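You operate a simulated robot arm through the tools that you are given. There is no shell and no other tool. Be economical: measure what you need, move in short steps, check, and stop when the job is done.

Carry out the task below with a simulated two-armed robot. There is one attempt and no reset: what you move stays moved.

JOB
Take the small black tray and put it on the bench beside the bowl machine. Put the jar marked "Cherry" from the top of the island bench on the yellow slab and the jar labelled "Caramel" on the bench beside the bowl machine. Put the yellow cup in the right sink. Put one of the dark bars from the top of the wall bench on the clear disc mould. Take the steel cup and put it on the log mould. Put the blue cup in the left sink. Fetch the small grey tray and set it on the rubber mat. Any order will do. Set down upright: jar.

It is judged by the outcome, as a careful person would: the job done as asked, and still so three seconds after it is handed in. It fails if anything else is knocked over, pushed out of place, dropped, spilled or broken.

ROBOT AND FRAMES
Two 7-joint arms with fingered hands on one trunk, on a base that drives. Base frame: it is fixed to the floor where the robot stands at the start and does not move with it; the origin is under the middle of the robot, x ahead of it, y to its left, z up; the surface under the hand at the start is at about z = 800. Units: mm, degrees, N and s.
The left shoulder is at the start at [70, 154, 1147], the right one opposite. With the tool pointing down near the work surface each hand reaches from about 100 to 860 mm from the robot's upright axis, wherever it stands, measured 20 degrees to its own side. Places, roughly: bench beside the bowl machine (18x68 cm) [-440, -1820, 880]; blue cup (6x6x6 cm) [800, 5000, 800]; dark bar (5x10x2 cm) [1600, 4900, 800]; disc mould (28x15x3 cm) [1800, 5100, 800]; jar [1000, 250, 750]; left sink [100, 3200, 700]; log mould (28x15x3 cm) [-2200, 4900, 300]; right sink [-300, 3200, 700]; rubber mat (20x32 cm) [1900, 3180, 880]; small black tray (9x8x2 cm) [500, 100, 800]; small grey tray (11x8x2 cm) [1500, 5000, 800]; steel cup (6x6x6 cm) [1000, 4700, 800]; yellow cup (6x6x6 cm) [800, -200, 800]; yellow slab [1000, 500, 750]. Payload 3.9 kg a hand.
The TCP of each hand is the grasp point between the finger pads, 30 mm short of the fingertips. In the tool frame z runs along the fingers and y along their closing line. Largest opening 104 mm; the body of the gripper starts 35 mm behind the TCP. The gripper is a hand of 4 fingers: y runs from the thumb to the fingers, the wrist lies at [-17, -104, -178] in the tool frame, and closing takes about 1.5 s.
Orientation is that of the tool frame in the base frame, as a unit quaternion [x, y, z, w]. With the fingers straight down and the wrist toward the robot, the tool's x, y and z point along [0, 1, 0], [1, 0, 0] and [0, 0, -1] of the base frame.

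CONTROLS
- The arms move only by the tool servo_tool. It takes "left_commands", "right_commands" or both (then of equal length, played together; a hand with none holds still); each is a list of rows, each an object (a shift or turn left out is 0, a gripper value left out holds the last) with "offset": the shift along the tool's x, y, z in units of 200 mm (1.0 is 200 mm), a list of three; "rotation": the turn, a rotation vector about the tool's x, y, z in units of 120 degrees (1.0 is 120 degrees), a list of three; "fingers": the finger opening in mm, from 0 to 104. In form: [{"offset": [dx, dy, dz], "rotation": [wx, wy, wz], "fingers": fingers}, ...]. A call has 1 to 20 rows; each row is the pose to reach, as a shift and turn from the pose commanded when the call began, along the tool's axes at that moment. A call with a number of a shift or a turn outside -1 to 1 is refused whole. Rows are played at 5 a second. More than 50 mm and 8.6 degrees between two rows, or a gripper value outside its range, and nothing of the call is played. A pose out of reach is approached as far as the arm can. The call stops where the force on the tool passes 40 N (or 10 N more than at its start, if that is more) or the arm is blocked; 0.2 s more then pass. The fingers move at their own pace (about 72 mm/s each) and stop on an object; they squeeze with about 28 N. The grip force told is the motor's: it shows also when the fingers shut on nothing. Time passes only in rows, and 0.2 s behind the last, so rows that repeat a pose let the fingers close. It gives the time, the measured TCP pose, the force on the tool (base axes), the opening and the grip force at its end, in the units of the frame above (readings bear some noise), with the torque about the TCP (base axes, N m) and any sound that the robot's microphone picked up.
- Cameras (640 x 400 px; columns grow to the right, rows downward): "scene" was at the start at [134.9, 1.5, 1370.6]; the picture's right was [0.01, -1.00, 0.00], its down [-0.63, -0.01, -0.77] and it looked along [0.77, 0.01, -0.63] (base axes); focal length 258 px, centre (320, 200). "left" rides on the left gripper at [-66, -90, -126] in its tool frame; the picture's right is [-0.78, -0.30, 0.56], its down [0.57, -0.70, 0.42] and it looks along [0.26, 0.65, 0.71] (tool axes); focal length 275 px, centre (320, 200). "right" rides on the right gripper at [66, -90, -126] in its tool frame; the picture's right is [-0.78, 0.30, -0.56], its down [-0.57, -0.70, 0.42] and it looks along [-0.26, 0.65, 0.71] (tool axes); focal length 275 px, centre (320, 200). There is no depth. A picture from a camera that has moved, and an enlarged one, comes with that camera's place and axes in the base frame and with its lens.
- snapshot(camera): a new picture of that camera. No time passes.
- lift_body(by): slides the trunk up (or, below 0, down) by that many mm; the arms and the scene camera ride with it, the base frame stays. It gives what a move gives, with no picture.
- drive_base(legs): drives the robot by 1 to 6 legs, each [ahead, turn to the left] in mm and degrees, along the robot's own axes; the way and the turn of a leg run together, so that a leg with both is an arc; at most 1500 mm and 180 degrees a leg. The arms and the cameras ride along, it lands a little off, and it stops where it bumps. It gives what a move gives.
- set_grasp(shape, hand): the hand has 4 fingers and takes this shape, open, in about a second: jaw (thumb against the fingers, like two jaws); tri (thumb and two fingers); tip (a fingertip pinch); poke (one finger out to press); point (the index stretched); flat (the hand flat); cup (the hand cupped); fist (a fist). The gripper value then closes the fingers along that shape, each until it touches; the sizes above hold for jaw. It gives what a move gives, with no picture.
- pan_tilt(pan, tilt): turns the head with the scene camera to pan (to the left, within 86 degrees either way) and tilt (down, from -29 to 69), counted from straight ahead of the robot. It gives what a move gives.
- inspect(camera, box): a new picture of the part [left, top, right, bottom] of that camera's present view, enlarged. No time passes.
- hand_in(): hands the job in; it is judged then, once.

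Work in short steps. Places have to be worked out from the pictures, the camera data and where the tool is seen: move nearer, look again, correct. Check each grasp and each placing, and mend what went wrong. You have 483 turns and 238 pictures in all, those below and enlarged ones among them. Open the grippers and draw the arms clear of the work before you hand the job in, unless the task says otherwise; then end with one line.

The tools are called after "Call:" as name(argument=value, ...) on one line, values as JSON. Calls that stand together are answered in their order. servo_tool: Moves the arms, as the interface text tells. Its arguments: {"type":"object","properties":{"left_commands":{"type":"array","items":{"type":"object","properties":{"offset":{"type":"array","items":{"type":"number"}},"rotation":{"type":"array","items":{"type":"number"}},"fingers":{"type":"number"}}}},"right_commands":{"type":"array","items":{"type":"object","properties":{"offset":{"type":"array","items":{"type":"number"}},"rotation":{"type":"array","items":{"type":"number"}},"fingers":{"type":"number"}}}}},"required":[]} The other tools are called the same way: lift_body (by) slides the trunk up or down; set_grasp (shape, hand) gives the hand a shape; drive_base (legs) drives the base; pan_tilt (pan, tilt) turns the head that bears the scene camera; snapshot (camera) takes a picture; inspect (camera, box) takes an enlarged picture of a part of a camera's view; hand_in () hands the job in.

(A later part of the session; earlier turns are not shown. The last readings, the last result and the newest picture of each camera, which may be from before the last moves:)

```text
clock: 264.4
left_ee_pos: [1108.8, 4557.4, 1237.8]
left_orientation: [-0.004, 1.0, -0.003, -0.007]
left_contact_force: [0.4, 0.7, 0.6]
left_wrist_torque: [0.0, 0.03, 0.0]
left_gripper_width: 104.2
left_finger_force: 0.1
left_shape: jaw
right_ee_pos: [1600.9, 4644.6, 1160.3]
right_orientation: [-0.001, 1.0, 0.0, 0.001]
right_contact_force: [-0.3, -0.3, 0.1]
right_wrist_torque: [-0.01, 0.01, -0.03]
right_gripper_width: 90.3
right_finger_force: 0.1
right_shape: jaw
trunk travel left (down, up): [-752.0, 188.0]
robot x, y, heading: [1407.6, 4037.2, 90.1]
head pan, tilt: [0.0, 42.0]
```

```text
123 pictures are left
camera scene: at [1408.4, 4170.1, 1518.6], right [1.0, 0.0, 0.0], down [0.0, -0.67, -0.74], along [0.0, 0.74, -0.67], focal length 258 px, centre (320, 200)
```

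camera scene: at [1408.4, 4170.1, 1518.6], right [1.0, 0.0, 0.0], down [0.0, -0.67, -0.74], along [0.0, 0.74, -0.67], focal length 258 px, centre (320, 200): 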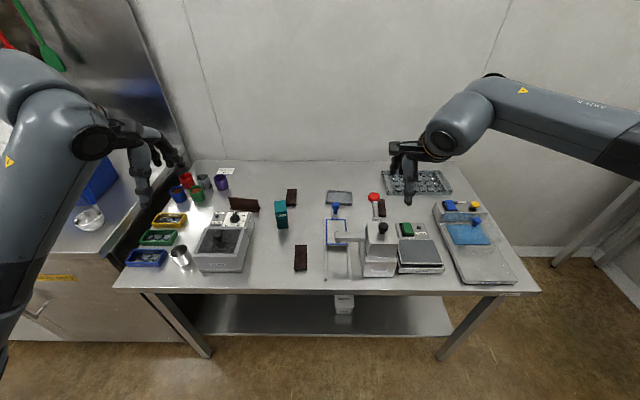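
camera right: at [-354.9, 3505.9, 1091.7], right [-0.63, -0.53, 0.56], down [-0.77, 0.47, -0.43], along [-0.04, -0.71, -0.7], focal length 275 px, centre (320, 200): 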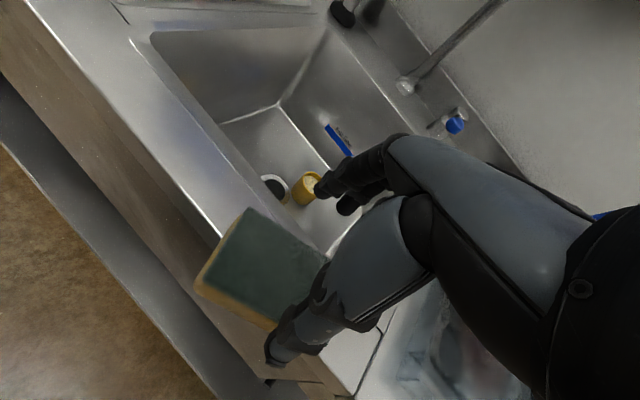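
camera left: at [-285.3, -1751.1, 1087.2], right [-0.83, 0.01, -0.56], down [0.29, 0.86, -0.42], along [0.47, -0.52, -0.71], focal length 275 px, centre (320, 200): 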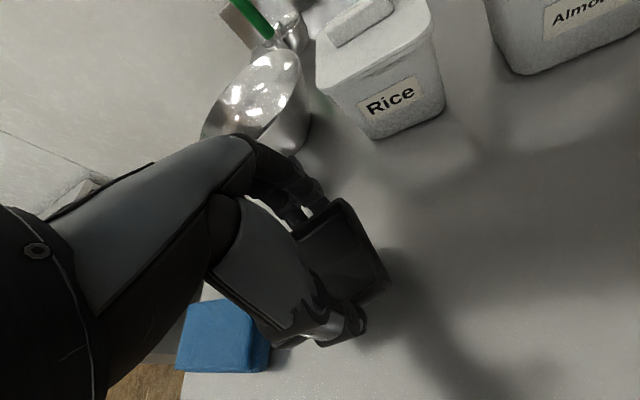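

I reposition the base to (1627,4101), heading 135°.

Call:
drive_base(legs=[[0, -74], [228, 0], [0, 119]])

Call:
lift_body(by=-110)

Call:
snapshot(camera="scene")

Call:
snapshot(camera="right")

```text
clock: 274.3
left_ee_pos: [1059.3, 4290.4, 1237.2]
left_orientation: [-0.351, 0.936, -0.006, -0.004]
left_contact_force: [0.3, 0.4, 0.3]
left_wrist_torque: [-0.04, 0.02, -0.02]
left_gripper_width: 104.1
left_finger_force: 0.1
left_shape: jaw
right_ee_pos: [1376.9, 4678.3, 1159.0]
right_orientation: [-0.348, 0.938, 0.0, 0.001]
right_contact_force: [0.5, -0.5, 0.0]
right_wrist_torque: [-0.03, -0.01, -0.01]
right_gripper_width: 90.3
right_finger_force: 0.0
right_shape: jaw
trunk travel left (down, up): [-752.0, 188.0]
robot x, y, heading: [1631.8, 4093.5, 130.9]
head pan, tilt: [0.0, 42.0]
```

```text
clock: 275.7
left_ee_pos: [1059.4, 4291.9, 1127.3]
left_orientation: [-0.352, 0.936, -0.004, -0.005]
left_contact_force: [0.2, 0.0, 0.6]
left_wrist_torque: [0.02, -0.01, -0.04]
left_gripper_width: 104.1
left_finger_force: 0.0
left_shape: jaw
right_ee_pos: [1375.7, 4678.4, 1050.1]
right_orientation: [-0.348, 0.938, 0.0, 0.001]
right_contact_force: [0.0, -0.3, -0.3]
right_wrist_torque: [0.0, 0.01, -0.01]
right_gripper_width: 89.9
right_finger_force: 0.1
right_shape: jaw
trunk travel left (down, up): [-642.0, 298.0]
robot x, y, heading: [1628.3, 4090.2, 130.6]
head pan, tilt: [0.0, 42.0]
```

```text
122 pictures are left
camera scene: at [1539.7, 4194.6, 1408.6], right [0.76, 0.66, 0.0], down [0.44, -0.51, -0.74], along [-0.49, 0.56, -0.67], focal length 258 px, centre (320, 200)
```

scene: 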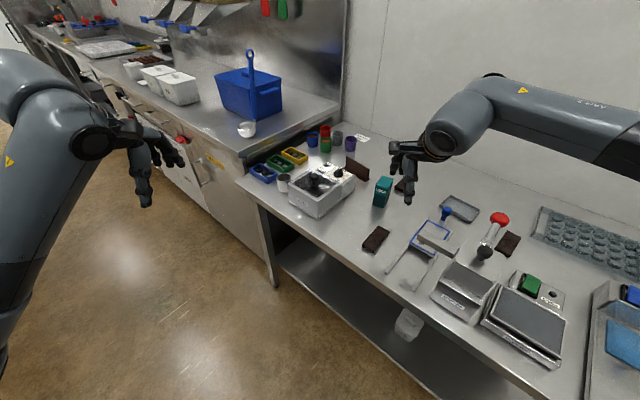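

```text
121 pictures are left
camera right: at [1384.4, 4567.6, 1176.4], right [0.39, 0.73, 0.56], down [0.89, -0.16, -0.42], along [-0.22, 0.67, -0.71], focal length 275 px, centre (320, 200)
```

right: 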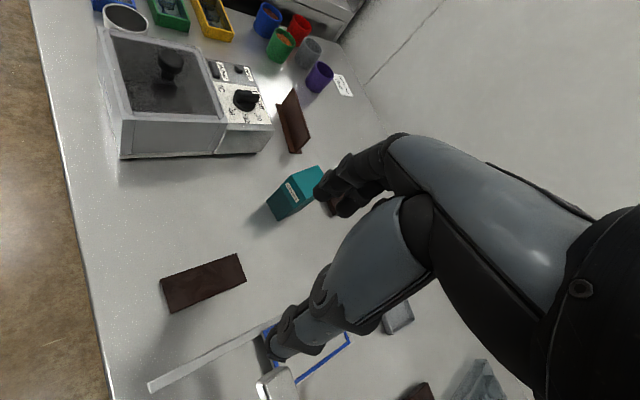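

The bar is confirmed at (1344,4672), its long side along y. I yaw 49° and hover above it.

Call:
servo_tool(right_commands=[{"offset": [0.02, 0.01, 0.05], "rotation": [0, 0, -0.07], "fingers": 80}, {"offset": [0.05, 0.03, 0.15], "rotation": [0, 0, -0.14], "fingers": 80}, {"offset": [0.08, 0.045, 0.25], "rotation": [0, 0, -0.21], "fingers": 80}, {"offset": [0.11, 0.06, 0.35], "rotation": [0, 0, -0.28], "fingers": 80}, {"offset": [0.141, 0.079, 0.45], "rotation": [0, 0, -0.35], "fingers": 80}, {"offset": [0.141, 0.079, 0.55], "rotation": [0, 0, -0.411], "fingers": 80}, {"offset": [0.141, 0.079, 0.55], "rotation": [0, 0, -0.411], "fingers": 80}])

Call:
snapshot(camera="right")

Call:
inspect(camera="scene", box=[300, 140, 500, 265])

```text
clock: 277.3
left_ee_pos: [1058.3, 4291.4, 1127.7]
left_orientation: [-0.351, 0.936, -0.005, -0.004]
left_contact_force: [-0.2, 0.1, 0.8]
left_wrist_torque: [-0.01, -0.03, 0.0]
left_gripper_width: 103.9
left_finger_force: 0.0
left_shape: jaw
right_ee_pos: [1373.7, 4678.0, 979.9]
right_orientation: [-0.576, 0.816, 0.022, 0.035]
right_contact_force: [0.1, 0.7, 0.1]
right_wrist_torque: [0.0, 0.0, 0.0]
right_gripper_width: 80.2
right_finger_force: 0.1
right_shape: jaw
right hand out of reach, approached as far as the arm can: row 4, 5, 6, 7
trunk travel left (down, up): [-642.0, 298.0]
robot x, y, heading: [1626.0, 4096.2, 130.9]
head pan, tilt: [0.0, 42.0]
```

```text
120 pictures are left
camera right: at [1431.4, 4576.4, 1100.6], right [-0.04, 0.78, 0.62], down [0.87, 0.33, -0.37], along [-0.5, 0.52, -0.69], focal length 275 px, centre (320, 200)
```

right: 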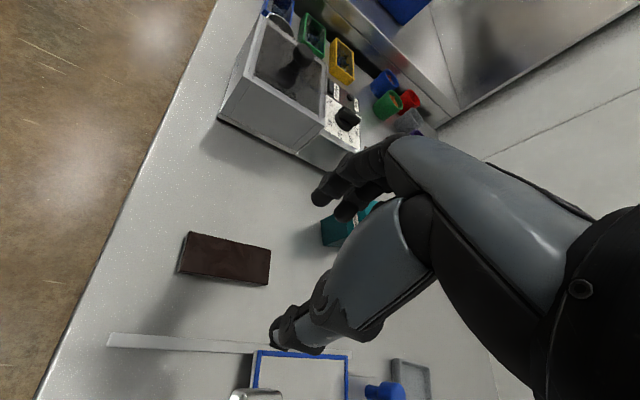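

```text
3.20 times, centred on (400, 202) of scene
camera zoom: at [1539.4, 4194.8, 1408.5], right [0.76, 0.66, 0.0], down [0.44, -0.51, -0.74], along [-0.49, 0.56, -0.67], focal length 825 px, centre (64, 192)
```

zoom: 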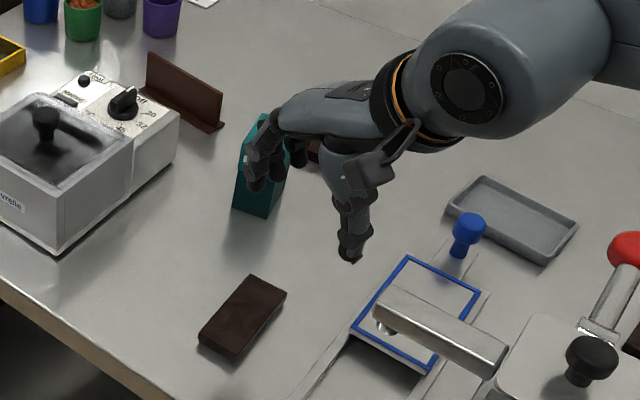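

The right wrist stops at 30° of yaw. The left arm yaws outward better, so I restore the right hand and reposition for the left hand at about (1400,3994), heading 75°.

Call:
servo_tool(right_commands=[{"offset": [0, 0, -0.2], "rotation": [0.002, 0.01, 0.062]}, {"offset": [0, 0, -0.4], "rotation": [0.004, 0.02, 0.124]}, {"offset": [0, 0, -0.6], "rotation": [0.006, 0.03, 0.186]}, {"offset": [0, 0, -0.7], "rotation": [0.008, 0.039, 0.248]}, {"offset": [0, 0, -0.7], "rotation": [0.008, 0.039, 0.248]}])

Call:
drive_base(legs=[[0, 70], [246, 0], [0, -126]])

Call:
snapshot(camera="scene")

```text
clock: 278.5
left_ee_pos: [1059.7, 4291.3, 1126.4]
left_orientation: [-0.352, 0.936, -0.005, -0.004]
left_contact_force: [0.7, -0.1, 0.5]
left_wrist_torque: [0.0, -0.04, 0.0]
left_gripper_width: 104.1
left_finger_force: 0.1
left_shape: jaw
right_ee_pos: [1368.6, 4666.4, 1119.5]
right_orientation: [-0.346, 0.938, 0.0, 0.0]
right_contact_force: [0.4, 0.1, 0.1]
right_wrist_torque: [-0.02, 0.02, 0.0]
right_gripper_width: 80.2
right_finger_force: 0.0
right_shape: jaw
trunk travel left (down, up): [-642.0, 298.0]
robot x, y, heading: [1626.3, 4092.8, 130.8]
head pan, tilt: [0.0, 42.0]
```

```text
clock: 288.6
left_ee_pos: [1221.1, 4575.8, 1126.5]
left_orientation: [0.109, 0.994, -0.002, -0.006]
left_contact_force: [0.5, -0.4, 0.8]
left_wrist_torque: [-0.03, 0.0, 0.03]
left_gripper_width: 104.1
left_finger_force: 0.0
left_shape: jaw
right_ee_pos: [1707.8, 4549.5, 1119.0]
right_orientation: [0.114, 0.993, 0.001, 0.0]
right_contact_force: [0.3, -0.3, 1.3]
right_wrist_torque: [0.02, -0.01, 0.0]
right_gripper_width: 80.3
right_finger_force: 0.1
right_shape: jaw
trunk travel left (down, up): [-642.0, 298.0]
robot x, y, heading: [1398.3, 3998.4, 77.3]
head pan, tilt: [0.0, 42.0]
```

```text
118 pictures are left
camera scene: at [1428.4, 4130.6, 1408.6], right [0.98, -0.22, 0.0], down [-0.15, -0.65, -0.74], along [0.16, 0.72, -0.67], focal length 258 px, centre (320, 200)
```

scene: 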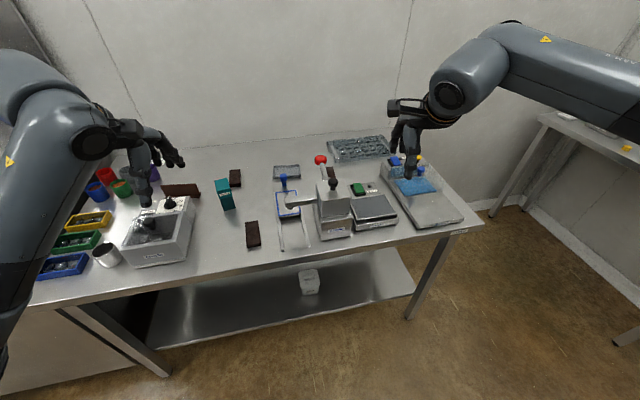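

Now the left hand: I move over the bar while yawing outward 77°.

Call:
servo_tool(left_commands=[{"offset": [-0.05, 0.06, 0], "rotation": [0, 0, 0.065]}, {"offset": [-0.1, 0.12, 0], "rotation": [0, 0, 0.13]}, {"offset": [-0.15, 0.18, 0], "rotation": [0, 0, 0.195]}, {"offset": [-0.2, 0.24, 0.05], "rotation": [0, 0, 0.26]}, {"offset": [-0.25, 0.3, 0.1], "rotation": [0, 0, 0.325]}, {"offset": [-0.3, 0.36, 0.2], "rotation": [0, 0, 0.39]}, {"offset": [-0.35, 0.42, 0.3], "rotation": [0, 0, 0.455]}, {"offset": [-0.4, 0.48, 0.4], "rotation": [0, 0, 0.52]}, {"offset": [-0.45, 0.54, 0.5], "rotation": [0, 0, 0.585]}, {"offset": [-0.497, 0.6, 0.6], "rotation": [0, 0, 0.646]}, {"offset": [-0.497, 0.6, 0.6], "rotation": [0, 0, 0.646]}])

Call:
snapshot(camera="left")

Call:
snapshot(camera="scene")

```text
clock: 291.0
left_ee_pos: [1343.6, 4671.2, 1003.3]
left_orientation: [0.707, 0.707, -0.005, -0.004]
left_contact_force: [0.3, 1.0, 0.7]
left_wrist_torque: [-0.02, -0.01, 0.02]
left_gripper_width: 104.3
left_finger_force: 0.1
left_shape: jaw
right_ee_pos: [1707.2, 4548.5, 1120.3]
right_orientation: [0.114, 0.993, 0.002, 0.0]
right_contact_force: [-0.5, 0.4, -0.1]
right_wrist_torque: [0.02, 0.01, 0.01]
right_gripper_width: 80.3
right_finger_force: 0.1
right_shape: jaw
trunk travel left (down, up): [-642.0, 298.0]
robot x, y, heading: [1396.6, 4002.1, 77.3]
head pan, tilt: [0.0, 42.0]
```

```text
117 pictures are left
camera left: at [1253.3, 4606.7, 1129.1], right [-0.3, -0.78, -0.55], down [-0.71, 0.57, -0.42], along [0.64, 0.26, -0.72], focal length 275 px, centre (320, 200)
```

left: 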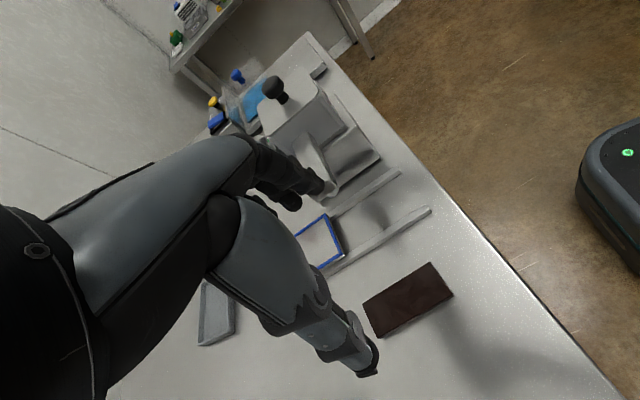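

```text
116 pictures are left
camera scene: at [1428.0, 4129.9, 1408.6], right [0.98, -0.22, 0.0], down [-0.15, -0.65, -0.74], along [0.16, 0.73, -0.67], focal length 258 px, centre (320, 200)
```

scene: 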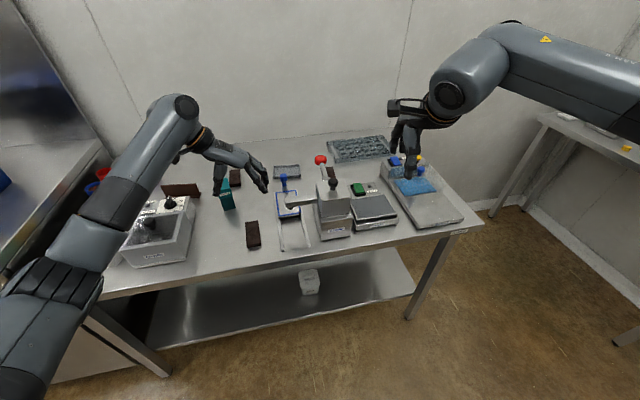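

Full yaw was reached and the bar is centred at (1339,4671). I descend with 80 mm opening.

Call:
servo_tool(left_commands=[{"offset": [0, -0.02, 0.2], "fingers": 80}, {"offset": [0, -0.02, 0.4], "fingers": 80}, {"offset": [0, -0.02, 0.6], "fingers": 80}, {"offset": [0, -0.02, 0.75], "fingers": 80}, {"offset": [0, -0.02, 0.75], "fingers": 80}])

Call:
snapshot(camera="left")

Call:
snapshot(camera="scene")

```text
clock: 292.2
left_ee_pos: [1340.4, 4670.6, 854.4]
left_orientation: [0.707, 0.707, -0.007, -0.004]
left_contact_force: [0.2, 0.8, -0.2]
left_wrist_torque: [0.02, -0.02, 0.0]
left_gripper_width: 80.1
left_finger_force: 0.1
left_shape: jaw
right_ee_pos: [1707.9, 4549.3, 1119.0]
right_orientation: [0.113, 0.994, 0.001, 0.001]
right_contact_force: [-0.3, -0.8, -0.4]
right_wrist_torque: [-0.02, -0.04, 0.01]
right_gripper_width: 80.5
right_finger_force: 0.1
right_shape: jaw
trunk travel left (down, up): [-642.0, 298.0]
robot x, y, heading: [1398.3, 3995.4, 77.3]
head pan, tilt: [0.0, 42.0]
```

```text
115 pictures are left
camera left: at [1249.7, 4606.3, 980.4], right [-0.3, -0.78, -0.55], down [-0.71, 0.57, -0.42], along [0.64, 0.26, -0.72], focal length 275 px, centre (320, 200)
```

left: 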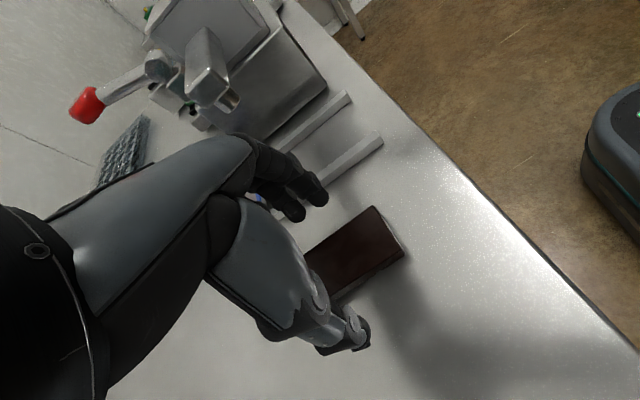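

```text
114 pictures are left
camera scene: at [1428.4, 4130.3, 1408.6], right [0.98, -0.22, 0.0], down [-0.15, -0.65, -0.74], along [0.16, 0.72, -0.67], focal length 258 px, centre (320, 200)
```

scene: 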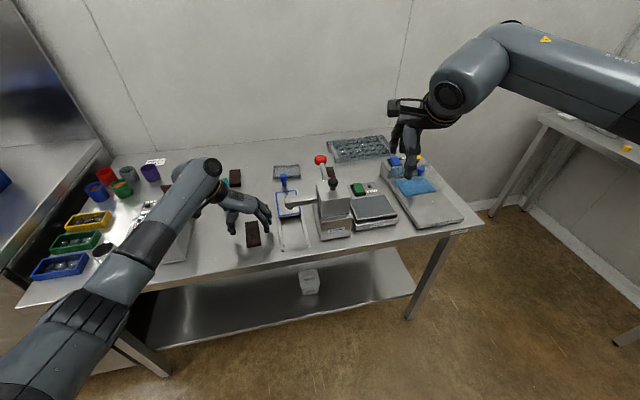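

The bar is between the fingers. I lower the last 20 mm and close.

Call:
servo_tool(left_commands=[{"offset": [0, 0, 0.05]}, {"offset": [0, 0, 0.1]}, {"offset": [0, 0, 0.1], "fingers": 20}, {"offset": [0, 0, 0.1], "fingers": 20}, {"offset": [0, 0, 0.1], "fingers": 20}, {"offset": [0, 0, 0.1], "fingers": 20}, {"offset": [0, 0, 0.1], "fingers": 20}, {"offset": [0, 0, 0.1], "fingers": 20}])

Call:
servo_tool(left_commands=[{"offset": [0, 0, -0.15]}, {"offset": [0, 0, -0.35]}, {"offset": [0, 0, -0.55]}, {"offset": [0, 0, -0.75]}, {"offset": [0, 0, -0.95]}, {"offset": [0, 0, -0.95]}])

Call:
snapshot(camera="left")

```text
clock: 294.0
left_ee_pos: [1336.6, 4671.8, 834.8]
left_orientation: [0.707, 0.707, -0.007, -0.004]
left_contact_force: [-0.6, 0.2, 0.1]
left_wrist_torque: [-0.01, 0.01, 0.0]
left_gripper_width: 35.4
left_finger_force: 27.2
left_shape: jaw
right_ee_pos: [1708.1, 4550.5, 1118.6]
right_orientation: [0.114, 0.994, 0.001, 0.0]
right_contact_force: [0.3, -0.3, -0.7]
right_wrist_torque: [-0.03, 0.0, -0.01]
right_gripper_width: 80.1
right_finger_force: 0.0
right_shape: jaw
trunk travel left (down, up): [-642.0, 298.0]
robot x, y, heading: [1400.1, 4003.1, 77.3]
head pan, tilt: [0.0, 42.0]
```

```text
clock: 295.4
left_ee_pos: [1338.9, 4674.2, 1022.8]
left_orientation: [0.707, 0.707, -0.005, -0.004]
left_contact_force: [-1.2, -0.1, 0.0]
left_wrist_torque: [0.02, -0.01, -0.01]
left_gripper_width: 35.5
left_finger_force: 28.2
left_shape: jaw
right_ee_pos: [1707.1, 4548.8, 1118.7]
right_orientation: [0.114, 0.993, 0.0, 0.0]
right_contact_force: [0.0, -0.8, 0.0]
right_wrist_torque: [-0.02, 0.02, 0.01]
right_gripper_width: 80.5
right_finger_force: 0.1
right_shape: jaw
trunk travel left (down, up): [-642.0, 298.0]
robot x, y, heading: [1397.5, 4000.3, 77.0]
head pan, tilt: [0.0, 42.0]
```

```text
113 pictures are left
camera left: at [1249.5, 4610.0, 1149.4], right [-0.3, -0.78, -0.55], down [-0.71, 0.57, -0.42], along [0.64, 0.26, -0.72], focal length 275 px, centre (320, 200)
```

left: 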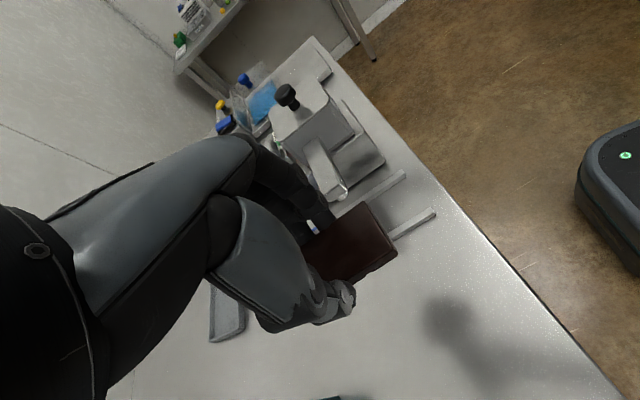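

The bar is held. I unwind the yaw, return the hand, and drive to the right end of the bench near the disc mould.

Call:
servo_tool(left_commands=[{"offset": [-0.05, -0.06, -0.05], "rotation": [0, 0, -0.065]}, {"offset": [-0.1, -0.12, -0.1], "rotation": [0, 0, -0.13]}, {"offset": [-0.15, -0.18, -0.15], "rotation": [0, 0, -0.195]}, {"offset": [-0.2, -0.24, -0.2], "rotation": [0, 0, -0.26]}, {"offset": [-0.25, -0.3, -0.25], "rotation": [0, 0, -0.325]}, {"offset": [-0.3, -0.36, -0.3], "rotation": [0, 0, -0.39]}, {"offset": [-0.35, -0.42, -0.35], "rotation": [0, 0, -0.455]}, {"offset": [-0.4, -0.48, -0.4], "rotation": [0, 0, -0.52]}, {"offset": [-0.45, -0.54, -0.45], "rotation": [0, 0, -0.585]}, {"offset": [-0.49, -0.59, -0.5], "rotation": [0, 0, -0.646]}])

Call:
drive_base(legs=[[0, -60], [660, 0], [0, 73]])

Call:
snapshot(camera="scene")

```text
clock: 297.6
left_ee_pos: [1221.9, 4571.2, 1126.2]
left_orientation: [0.108, 0.994, -0.003, -0.007]
left_contact_force: [0.0, 0.5, -0.7]
left_wrist_torque: [-0.01, -0.04, 0.01]
left_gripper_width: 35.3
left_finger_force: 28.2
left_shape: jaw
right_ee_pos: [1707.6, 4549.9, 1118.2]
right_orientation: [0.114, 0.994, 0.001, -0.001]
right_contact_force: [0.7, 0.5, -0.6]
right_wrist_torque: [0.02, -0.04, -0.01]
right_gripper_width: 80.2
right_finger_force: 0.0
right_shape: jaw
trunk travel left (down, up): [-642.0, 298.0]
robot x, y, heading: [1399.9, 4000.5, 77.2]
head pan, tilt: [0.0, 42.0]
```

```text
clock: 306.9
left_ee_pos: [1700.8, 4722.5, 1126.6]
left_orientation: [-0.02, 1.0, -0.003, -0.006]
left_contact_force: [0.0, -0.7, -0.4]
left_wrist_torque: [0.03, 0.0, -0.01]
left_gripper_width: 34.9
left_finger_force: 28.1
left_shape: jaw
right_ee_pos: [2176.5, 4825.9, 1118.7]
right_orientation: [-0.016, 1.0, 0.0, 0.001]
right_contact_force: [0.3, 0.7, 0.3]
right_wrist_torque: [-0.01, 0.01, -0.02]
right_gripper_width: 80.3
right_finger_force: 0.1
right_shape: jaw
trunk travel left (down, up): [-642.0, 298.0]
robot x, y, heading: [2020.0, 4215.6, 92.0]
head pan, tilt: [0.0, 42.0]
```

```text
112 pictures are left
camera scene: at [2013.9, 4349.4, 1408.5], right [1.0, 0.04, 0.0], down [0.02, -0.67, -0.74], along [-0.03, 0.74, -0.67], focal length 258 px, centre (320, 200)
```

scene: 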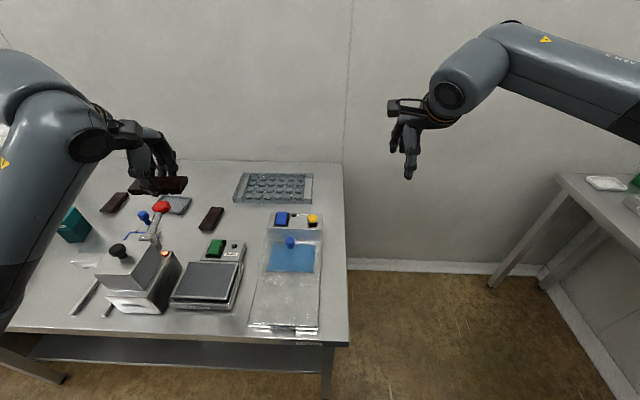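

The mould centre is at about (1823,5050). I drive 50 mm closer and extend the left hand toward it.

Call:
drive_base(legs=[[50, 0]])

Call:
servo_tool(left_commands=[{"offset": [-0.09, 0.2, 0]}, {"offset": [-0.18, 0.4, 0]}, {"offset": [-0.27, 0.6, 0]}, {"offset": [-0.36, 0.8, 0]}, {"offset": [-0.45, 0.98, 0]}, {"offset": [-0.45, 0.98, 0]}])

Call:
snapshot(camera="scene")

Call:
snapshot(camera="left")

```text
clock: 307.9
left_ee_pos: [1698.8, 4763.6, 1131.7]
left_orientation: [-0.02, 1.0, 0.001, -0.006]
left_contact_force: [0.0, -1.3, -1.1]
left_wrist_torque: [0.05, 0.01, 0.03]
left_gripper_width: 34.8
left_finger_force: 27.4
left_shape: jaw
right_ee_pos: [2175.0, 4864.0, 1125.7]
right_orientation: [-0.015, 1.0, 0.006, 0.001]
right_contact_force: [0.0, -0.3, 0.8]
right_wrist_torque: [0.03, 0.0, -0.01]
right_gripper_width: 80.2
right_finger_force: 0.0
right_shape: jaw
trunk travel left (down, up): [-642.0, 298.0]
robot x, y, heading: [2015.9, 4263.8, 92.1]
head pan, tilt: [0.0, 42.0]
```

```text
clock: 309.3
left_ee_pos: [1777.7, 4970.4, 1129.6]
left_orientation: [-0.021, 1.0, -0.002, -0.006]
left_contact_force: [0.4, 0.1, 0.4]
left_wrist_torque: [0.06, -0.01, 0.01]
left_gripper_width: 35.0
left_finger_force: 28.1
left_shape: jaw
right_ee_pos: [2174.5, 4874.6, 1120.1]
right_orientation: [-0.015, 1.0, 0.003, 0.001]
right_contact_force: [0.0, 0.9, -0.6]
right_wrist_torque: [0.0, -0.01, 0.02]
right_gripper_width: 80.2
right_finger_force: 0.1
right_shape: jaw
trunk travel left (down, up): [-642.0, 298.0]
robot x, y, heading: [2018.8, 4263.0, 91.9]
head pan, tilt: [0.0, 42.0]
```

```text
111 pictures are left
camera scene: at [2011.0, 4399.1, 1408.6], right [1.0, 0.04, 0.0], down [0.03, -0.67, -0.74], along [-0.03, 0.74, -0.67], focal length 258 px, centre (320, 200)
```

scene: 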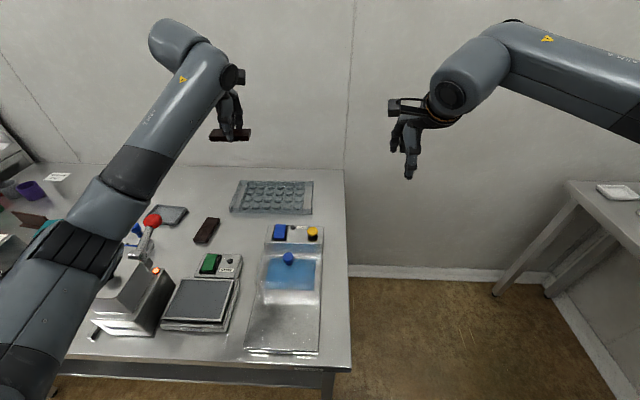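

```text
110 pictures are left
camera left: at [1847.3, 4885.2, 1253.6], right [0.78, -0.27, -0.57], down [-0.55, -0.73, -0.41], along [-0.3, 0.63, -0.71], focal length 275 px, centre (320, 200)
```

left: 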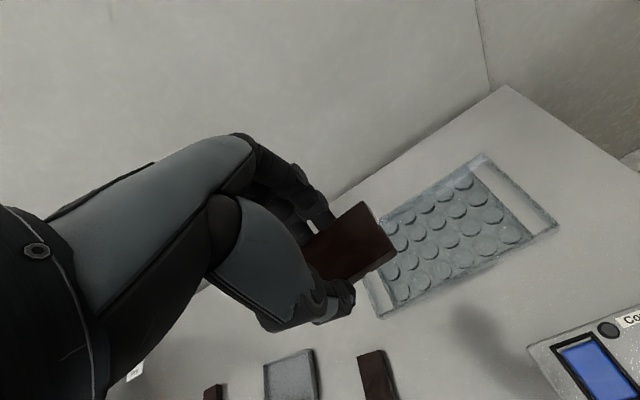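

The mould is centred at about (1822,5056). I move over its middle and descend to hover.

Call:
servo_tool(left_commands=[{"offset": [-0.1, 0.18, 0.1]}, {"offset": [-0.2, 0.367, 0.2]}, {"offset": [-0.2, 0.367, 0.4]}, {"offset": [-0.2, 0.367, 0.6]}, {"offset": [-0.2, 0.367, 0.8]}, {"offset": [-0.2, 0.367, 1.0]}, {"offset": [-0.2, 0.367, 1.0]}])

Call:
inspect(camera="scene", box=[180, 130, 360, 242])

Call:
snapshot(camera="left")

```text
clock: 310.9
left_ee_pos: [1815.8, 5045.8, 923.7]
left_orientation: [-0.021, 1.0, -0.002, -0.005]
left_contact_force: [-0.4, 0.9, -1.1]
left_wrist_torque: [-0.02, -0.02, -0.05]
left_gripper_width: 35.2
left_finger_force: 28.2
left_shape: jaw
right_ee_pos: [2174.6, 4873.4, 1120.2]
right_orientation: [-0.015, 1.0, 0.002, 0.001]
right_contact_force: [0.1, -0.3, -0.1]
right_wrist_torque: [0.01, -0.01, -0.02]
right_gripper_width: 80.3
right_finger_force: 0.0
right_shape: jaw
trunk travel left (down, up): [-642.0, 298.0]
robot x, y, heading: [2015.6, 4265.6, 92.2]
head pan, tilt: [0.0, 42.0]
```

```text
3.56 times, centred on (270, 186) of scene
camera zoom: at [2012.2, 4399.1, 1408.6], right [1.0, 0.04, 0.0], down [0.02, -0.67, -0.74], along [-0.03, 0.74, -0.67], focal length 916 px, centre (498, 250)
```

zoom: 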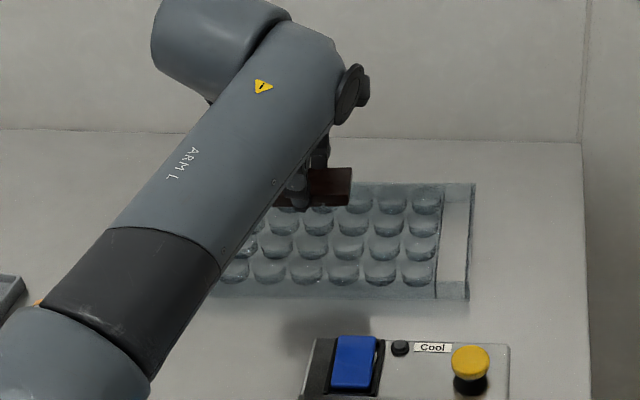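

```text
108 pictures are left
camera left: at [1885.4, 4960.4, 1047.7], right [0.78, -0.27, -0.57], down [-0.55, -0.73, -0.41], along [-0.3, 0.63, -0.71], focal length 275 px, centre (320, 200)
```

left: 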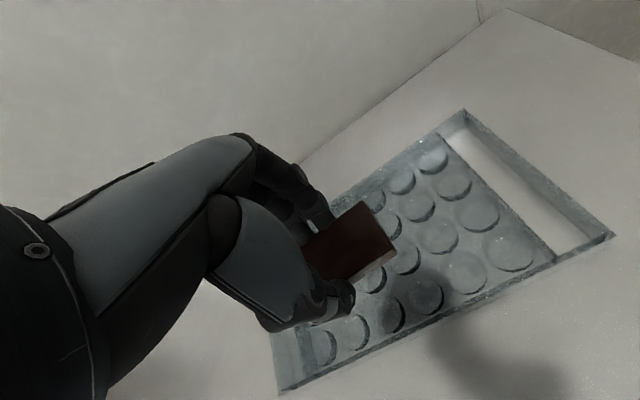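

The bar hangs over the mould's disc area. I lower carefully.

Call:
servo_tool(left_commands=[{"offset": [0, 0.03, 0.12]}, {"offset": [0, 0.05, 0.24]}, {"offset": [0, 0.05, 0.24]}])

Call:
servo_tool(left_commands=[{"offset": [0, 0, 0.015]}, {"offset": [0, 0, 0.03]}, {"offset": [0, 0, 0.03]}])

Call:
servo_tool(left_commands=[{"offset": [0, 0, 0.01]}, {"offset": [0, 0, 0.02]}, {"offset": [0, 0, 0.02]}])

```text
clock: 311.7
left_ee_pos: [1813.3, 5055.0, 875.4]
left_orientation: [-0.02, 1.0, -0.001, -0.006]
left_contact_force: [-0.3, 0.3, -0.9]
left_wrist_torque: [-0.01, 0.01, 0.0]
left_gripper_width: 35.0
left_finger_force: 28.3
left_shape: jaw
right_ee_pos: [2174.1, 4874.1, 1119.9]
right_orientation: [-0.016, 1.0, 0.001, 0.0]
right_contact_force: [-0.3, 0.0, 0.6]
right_wrist_torque: [-0.01, 0.01, 0.0]
right_gripper_width: 80.3
right_finger_force: 0.1
right_shape: jaw
trunk travel left (down, up): [-642.0, 298.0]
robot x, y, heading: [2018.4, 4266.9, 92.2]
head pan, tilt: [0.0, 42.0]
```

```text
clock: 312.5
left_ee_pos: [1812.9, 5055.8, 869.8]
left_orientation: [-0.021, 1.0, -0.003, -0.006]
left_contact_force: [-0.1, 0.1, -0.1]
left_wrist_torque: [0.0, -0.01, -0.01]
left_gripper_width: 34.7
left_finger_force: 27.9
left_shape: jaw
right_ee_pos: [2175.4, 4874.9, 1120.3]
right_orientation: [-0.015, 1.0, 0.001, -0.001]
right_contact_force: [0.8, -0.9, 0.5]
right_wrist_torque: [0.03, 0.01, -0.01]
right_gripper_width: 80.2
right_finger_force: 0.1
right_shape: jaw
trunk travel left (down, up): [-642.0, 298.0]
robot x, y, heading: [2017.2, 4265.1, 92.0]
head pan, tilt: [0.0, 42.0]
```

```text
clock: 313.3
left_ee_pos: [1814.1, 5055.3, 865.9]
left_orientation: [-0.021, 1.0, -0.002, -0.005]
left_contact_force: [-0.1, 0.5, -1.0]
left_wrist_torque: [-0.04, 0.0, -0.02]
left_gripper_width: 34.9
left_finger_force: 28.2
left_shape: jaw
right_ee_pos: [2174.1, 4874.0, 1120.3]
right_orientation: [-0.015, 1.0, 0.002, -0.001]
right_contact_force: [0.3, 0.3, 0.0]
right_wrist_torque: [0.0, -0.03, -0.01]
right_gripper_width: 80.3
right_finger_force: 0.1
right_shape: jaw
trunk travel left (down, up): [-642.0, 298.0]
robot x, y, heading: [2018.3, 4265.3, 92.2]
head pan, tilt: [0.0, 42.0]
```

Call:
servo_tool(left_commands=[{"offset": [0, 0, 0.01]}, {"offset": [0, 0, 0.02]}, {"offset": [0, 0, 0.02]}])

Call:
servo_tool(left_commands=[{"offset": [0, 0, 0.01]}, {"offset": [0, 0, 0.02]}, {"offset": [0, 0, 0.02]}])

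Call:
servo_tool(left_commands=[{"offset": [0, 0, 0.01]}, {"offset": [0, 0, 0.02]}, {"offset": [0, 0, 0.02]}])

Call:
snapshot(camera="left")

```text
clock: 314.1
left_ee_pos: [1813.6, 5055.5, 862.7]
left_orientation: [-0.02, 1.0, -0.002, -0.006]
left_contact_force: [-0.2, 0.2, -1.8]
left_wrist_torque: [0.02, -0.02, 0.04]
left_gripper_width: 34.7
left_finger_force: 27.8
left_shape: jaw
right_ee_pos: [2175.0, 4875.0, 1119.7]
right_orientation: [-0.016, 1.0, 0.002, 0.0]
right_contact_force: [0.1, 0.3, -1.2]
right_wrist_torque: [-0.01, -0.01, -0.02]
right_gripper_width: 80.2
right_finger_force: 0.1
right_shape: jaw
trunk travel left (down, up): [-642.0, 298.0]
robot x, y, heading: [2020.2, 4264.1, 92.2]
head pan, tilt: [0.0, 42.0]
```

```text
clock: 314.9
left_ee_pos: [1812.7, 5053.7, 857.6]
left_orientation: [-0.021, 1.0, -0.002, -0.006]
left_contact_force: [-0.1, 0.6, 2.6]
left_wrist_torque: [-0.05, -0.03, 0.01]
left_gripper_width: 35.0
left_finger_force: 27.9
left_shape: jaw
right_ee_pos: [2174.2, 4875.2, 1119.4]
right_orientation: [-0.016, 1.0, 0.002, 0.0]
right_contact_force: [-0.3, 0.4, 0.4]
right_wrist_torque: [-0.01, 0.01, -0.02]
right_gripper_width: 80.0
right_finger_force: 0.1
right_shape: jaw
trunk travel left (down, up): [-642.0, 298.0]
robot x, y, heading: [2016.0, 4266.4, 92.0]
head pan, tilt: [0.0, 42.0]
```

```text
clock: 315.7
left_ee_pos: [1814.2, 5053.4, 858.3]
left_orientation: [-0.021, 1.0, 0.001, -0.008]
left_contact_force: [-2.0, 5.1, 14.5]
left_wrist_torque: [0.1, 0.1, -0.02]
left_gripper_width: 35.4
left_finger_force: 27.7
left_shape: jaw
right_ee_pos: [2175.2, 4872.3, 1120.9]
right_orientation: [-0.015, 1.0, 0.002, 0.0]
right_contact_force: [0.6, 0.5, -0.3]
right_wrist_torque: [-0.03, -0.02, -0.03]
right_gripper_width: 80.4
right_finger_force: 0.1
right_shape: jaw
trunk travel left (down, up): [-642.0, 298.0]
robot x, y, heading: [2017.4, 4267.0, 92.2]
head pan, tilt: [0.0, 42.0]
```

```text
107 pictures are left
camera left: at [1883.6, 4968.3, 981.4], right [0.78, -0.26, -0.57], down [-0.55, -0.72, -0.42], along [-0.3, 0.64, -0.71], focal length 275 px, centre (320, 200)
```

left: 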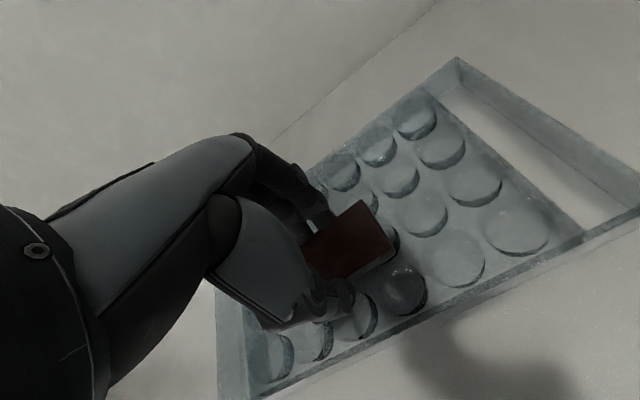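

Contact (14 N). I ease up 2 mm, release slowly and rise.

Call:
servo_tool(left_commands=[{"offset": [0, 0, -0.01]}, {"offset": [0, 0, -0.01], "fingers": 55}, {"offset": [0, 0, -0.01], "fingers": 70}, {"offset": [0, 0, -0.01], "fingers": 70}])

Call:
servo_tool(left_commands=[{"offset": [0, 0, -0.1]}, {"offset": [0, 0, -0.25]}, {"offset": [0, 0, -0.45]}, {"offset": [0, 0, -0.65]}, {"offset": [0, -0.15, -0.85]}, {"offset": [0.05, -0.35, -1.0]}])

Call:
snapshot(camera="left")

Call:
inspect(camera="scene", box=[180, 130, 360, 242])

```text
clock: 316.7
left_ee_pos: [1813.8, 5053.9, 856.6]
left_orientation: [-0.021, 1.0, -0.003, -0.006]
left_contact_force: [0.0, -0.3, 0.2]
left_wrist_torque: [0.0, -0.02, 0.0]
left_gripper_width: 69.7
left_finger_force: 0.2
left_shape: jaw
right_ee_pos: [2174.4, 4874.2, 1120.4]
right_orientation: [-0.016, 1.0, 0.002, 0.0]
right_contact_force: [0.2, 0.3, -0.6]
right_wrist_torque: [-0.01, 0.04, -0.02]
right_gripper_width: 80.2
right_finger_force: 0.2
right_shape: jaw
trunk travel left (down, up): [-642.0, 298.0]
robot x, y, heading: [2023.0, 4264.4, 92.2]
head pan, tilt: [0.0, 42.0]
```

```text
refused: row 6 steps farther than a row can; nothing moved
```

```text
106 pictures are left
camera left: at [1884.1, 4969.4, 980.0], right [0.78, -0.27, -0.56], down [-0.55, -0.73, -0.41], along [-0.3, 0.63, -0.72], focal length 275 px, centre (320, 200)
```

left: 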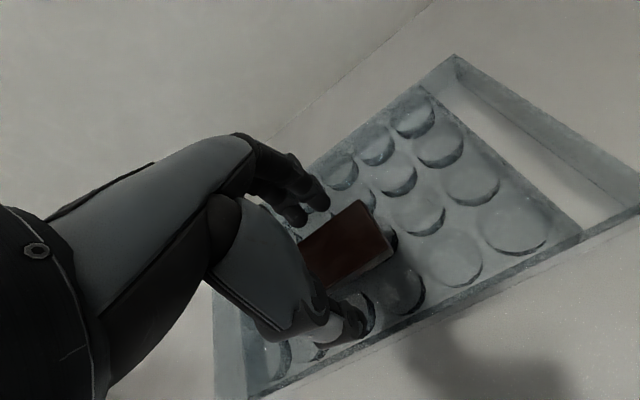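

```text
3.56 times, centred on (270, 186) of scene
camera zoom: at [2011.9, 4399.0, 1408.4], right [1.0, 0.04, 0.0], down [0.02, -0.67, -0.74], along [-0.03, 0.74, -0.67], focal length 916 px, centre (498, 250)
```

zoom: 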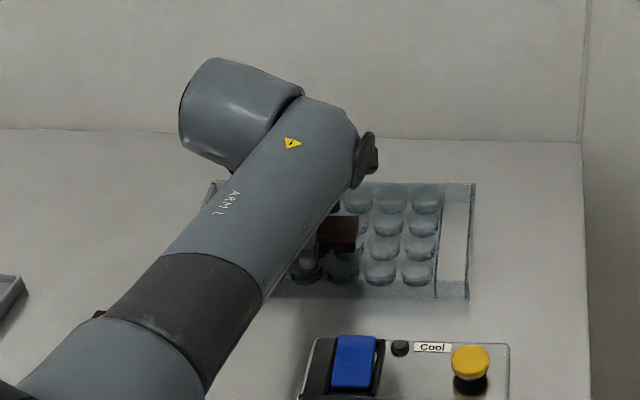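

The bar rests on the mould. I rise with smaller steps.

Call:
servo_tool(left_commands=[{"offset": [0, 0, -0.1]}, {"offset": [0, 0, -0.25]}, {"offset": [0, 0, -0.45]}, {"offset": [0, 0, -0.65]}, {"offset": [0, 0, -0.85]}, {"offset": [0, 0, -1.0]}])

Call:
servo_tool(left_commands=[{"offset": [0.05, -0.2, -0.1]}, {"offset": [0.12, -0.4, -0.2]}, {"offset": [0.2, -0.6, -0.25]}, {"offset": [0.3, -0.8, -0.25]}, {"offset": [0.4, -1.0, -0.25]}])

Call:
inspect(camera="scene", box=[60, 140, 360, 328])

```text
clock: 318.1
left_ee_pos: [1817.5, 5055.0, 1059.6]
left_orientation: [-0.021, 1.0, -0.003, -0.007]
left_contact_force: [-0.3, 0.2, 0.0]
left_wrist_torque: [0.05, 0.0, -0.02]
left_gripper_width: 69.7
left_finger_force: 0.0
left_shape: jaw
right_ee_pos: [2174.8, 4873.5, 1120.3]
right_orientation: [-0.016, 1.0, 0.002, 0.0]
right_contact_force: [-0.1, -0.5, 1.1]
right_wrist_torque: [-0.03, 0.01, -0.01]
right_gripper_width: 80.1
right_finger_force: 0.0
right_shape: jaw
trunk travel left (down, up): [-642.0, 298.0]
robot x, y, heading: [2019.1, 4261.4, 92.1]
head pan, tilt: [0.0, 42.0]
```

```text
clock: 319.3
left_ee_pos: [1742.2, 4854.4, 1109.9]
left_orientation: [-0.022, 1.0, -0.001, -0.007]
left_contact_force: [-0.6, -0.7, 0.0]
left_wrist_torque: [0.02, -0.01, 0.01]
left_gripper_width: 69.6
left_finger_force: 0.1
left_shape: jaw
right_ee_pos: [2173.2, 4873.3, 1121.2]
right_orientation: [-0.017, 1.0, 0.002, 0.002]
right_contact_force: [0.7, 0.2, 0.0]
right_wrist_torque: [0.03, -0.01, 0.01]
right_gripper_width: 80.1
right_finger_force: 0.1
right_shape: jaw
trunk travel left (down, up): [-642.0, 298.0]
robot x, y, heading: [2015.9, 4262.5, 92.0]
head pan, tilt: [0.0, 42.0]
```

```text
2.13 times, centred on (210, 234) of scene
camera zoom: at [2011.0, 4397.7, 1408.7], right [1.0, 0.04, 0.0], down [0.03, -0.67, -0.74], along [-0.03, 0.74, -0.67], focal length 548 px, centre (554, 128)
```

zoom: 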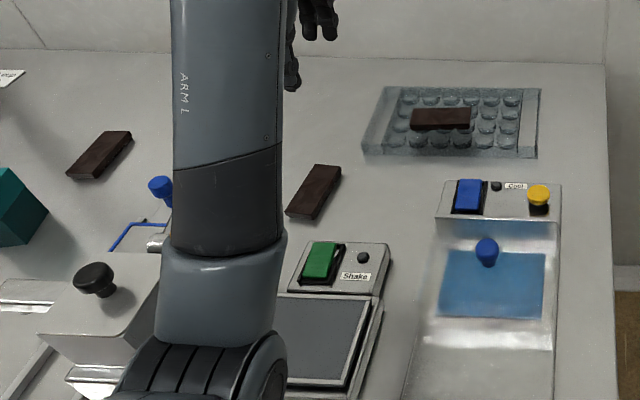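

The bar lies on the clear disc mould. I retract the left hand and check the arm pose.

Call:
servo_tool(left_commands=[{"offset": [0.1, -0.15, 0]}, {"offset": [0.2, -0.3, 0]}, {"offset": [0.3, -0.45, 0]}, {"offset": [0.3, -0.5, 0]}])

Call:
snapshot(camera="scene")

```text
clock: 320.3
left_ee_pos: [1688.6, 4748.8, 1110.1]
left_orientation: [-0.021, 1.0, -0.003, -0.005]
left_contact_force: [0.1, 0.4, -1.0]
left_wrist_torque: [-0.04, 0.0, -0.01]
left_gripper_width: 69.7
left_finger_force: 0.1
left_shape: jaw
right_ee_pos: [2173.2, 4873.4, 1121.4]
right_orientation: [-0.017, 1.0, 0.002, 0.001]
right_contact_force: [-0.2, -0.6, -0.9]
right_wrist_torque: [-0.02, -0.02, -0.01]
right_gripper_width: 80.2
right_finger_force: 0.1
right_shape: jaw
trunk travel left (down, up): [-642.0, 298.0]
robot x, y, heading: [2016.9, 4268.6, 92.0]
head pan, tilt: [0.0, 42.0]
```

```text
103 pictures are left
camera scene: at [2011.2, 4398.6, 1408.6], right [1.0, 0.04, 0.0], down [0.03, -0.67, -0.74], along [-0.03, 0.74, -0.67], focal length 258 px, centre (320, 200)
```

scene: 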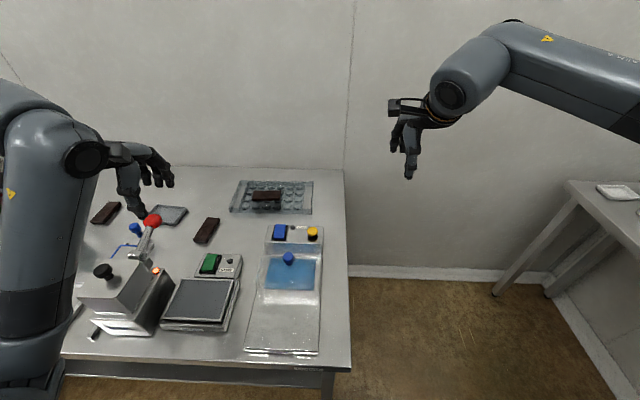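

Next is the grey tray. I drive to about (1340,4250), facing the bench.

Call:
drive_base(legs=[[-200, 0], [0, 88], [675, 0], [0, -90], [170, 0]])

Call:
snapshot(camera="scene")

Call:
snapshot(camera="right")

```text
clock: 333.7
left_ee_pos: [1044.2, 4749.0, 1110.3]
left_orientation: [-0.003, 1.0, -0.003, -0.006]
left_contact_force: [-0.5, -0.7, 0.6]
left_wrist_torque: [-0.01, 0.01, -0.02]
left_gripper_width: 69.6
left_finger_force: 0.0
left_shape: jaw
right_ee_pos: [1534.6, 4856.6, 1120.1]
right_orientation: [0.002, 1.0, 0.003, 0.0]
right_contact_force: [0.7, 0.3, -0.1]
right_wrist_torque: [0.0, 0.0, 0.01]
right_gripper_width: 79.9
right_finger_force: 0.1
right_shape: jaw
trunk travel left (down, up): [-642.0, 298.0]
robot x, y, heading: [1356.8, 4250.7, 90.1]
head pan, tilt: [0.0, 42.0]
```

```text
102 pictures are left
camera scene: at [1353.8, 4386.5, 1408.7], right [1.0, 0.0, 0.0], down [0.0, -0.67, -0.74], along [0.0, 0.74, -0.67], focal length 258 px, centre (320, 200)
```

scene: 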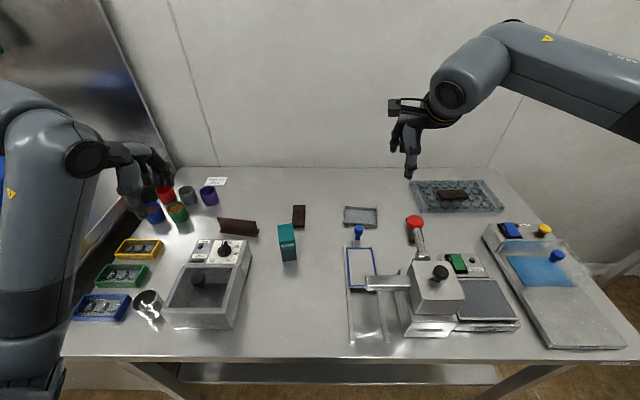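

```text
101 pictures are left
camera right: at [1466.5, 4766.1, 1246.4], right [0.78, 0.29, 0.56], down [0.57, -0.7, -0.43], along [0.27, 0.65, -0.71], focal length 275 px, centre (320, 200)
```

right: 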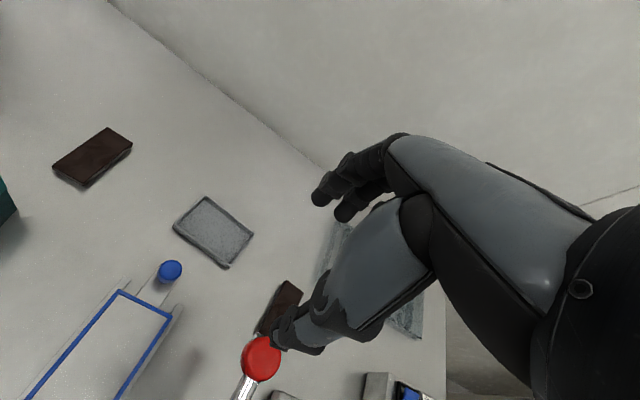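

The right forearm would sweep over the red lever (top ≈ (1578,4815,960)), so I will take the tray with the left hand from x≈1690.

Call:
drive_base(legs=[[-170, 0], [0, -90], [335, 0], [0, 90], [170, 0]])

Call:
snapshot(camera="left")

Call:
snapshot(camera="scene")

```text
clock: 345.7
left_ee_pos: [1415.4, 4753.0, 1111.6]
left_orientation: [0.022, 1.0, -0.001, -0.006]
left_contact_force: [0.7, 0.3, 0.1]
left_wrist_torque: [0.0, 0.02, 0.02]
left_gripper_width: 69.5
left_finger_force: 0.1
left_shape: jaw
right_ee_pos: [1908.2, 4835.0, 1120.3]
right_orientation: [0.028, 1.0, 0.003, 0.0]
right_contact_force: [0.0, -0.9, -1.0]
right_wrist_torque: [-0.02, 0.01, 0.04]
right_gripper_width: 80.2
right_finger_force: 0.1
right_shape: jaw
trunk travel left (down, up): [-642.0, 298.0]
robot x, y, heading: [1695.6, 4239.9, 87.1]
head pan, tilt: [0.0, 42.0]
```

```text
100 pictures are left
camera left: at [1476.3, 4661.8, 1234.7], right [0.75, -0.33, -0.57], down [-0.61, -0.68, -0.41], along [-0.24, 0.66, -0.71], focal length 275 px, centre (320, 200)
```

left: 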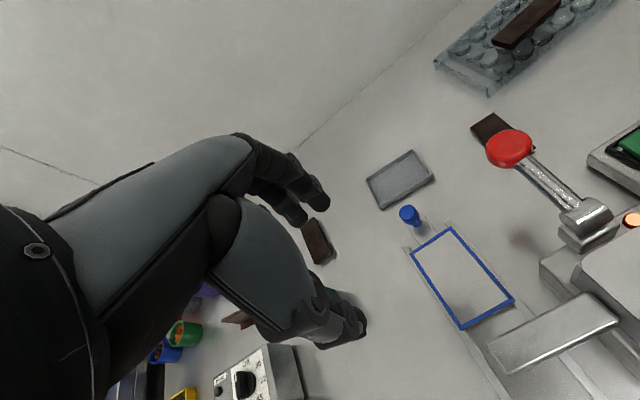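

```text
99 pictures are left
camera scene: at [1705.5, 4375.4, 1408.7], right [1.0, -0.05, 0.0], down [-0.03, -0.67, -0.74], along [0.04, 0.74, -0.67], focal length 258 px, centre (320, 200)
```

scene: 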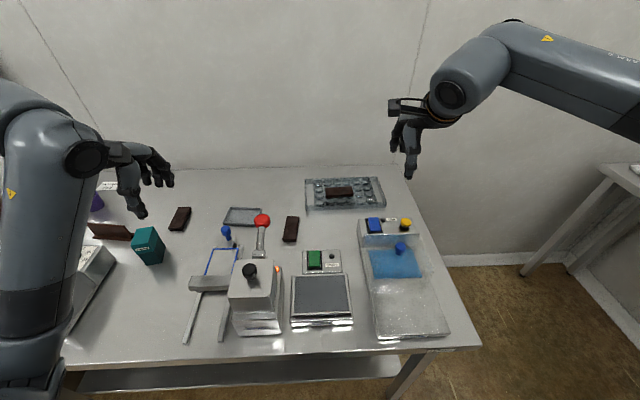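

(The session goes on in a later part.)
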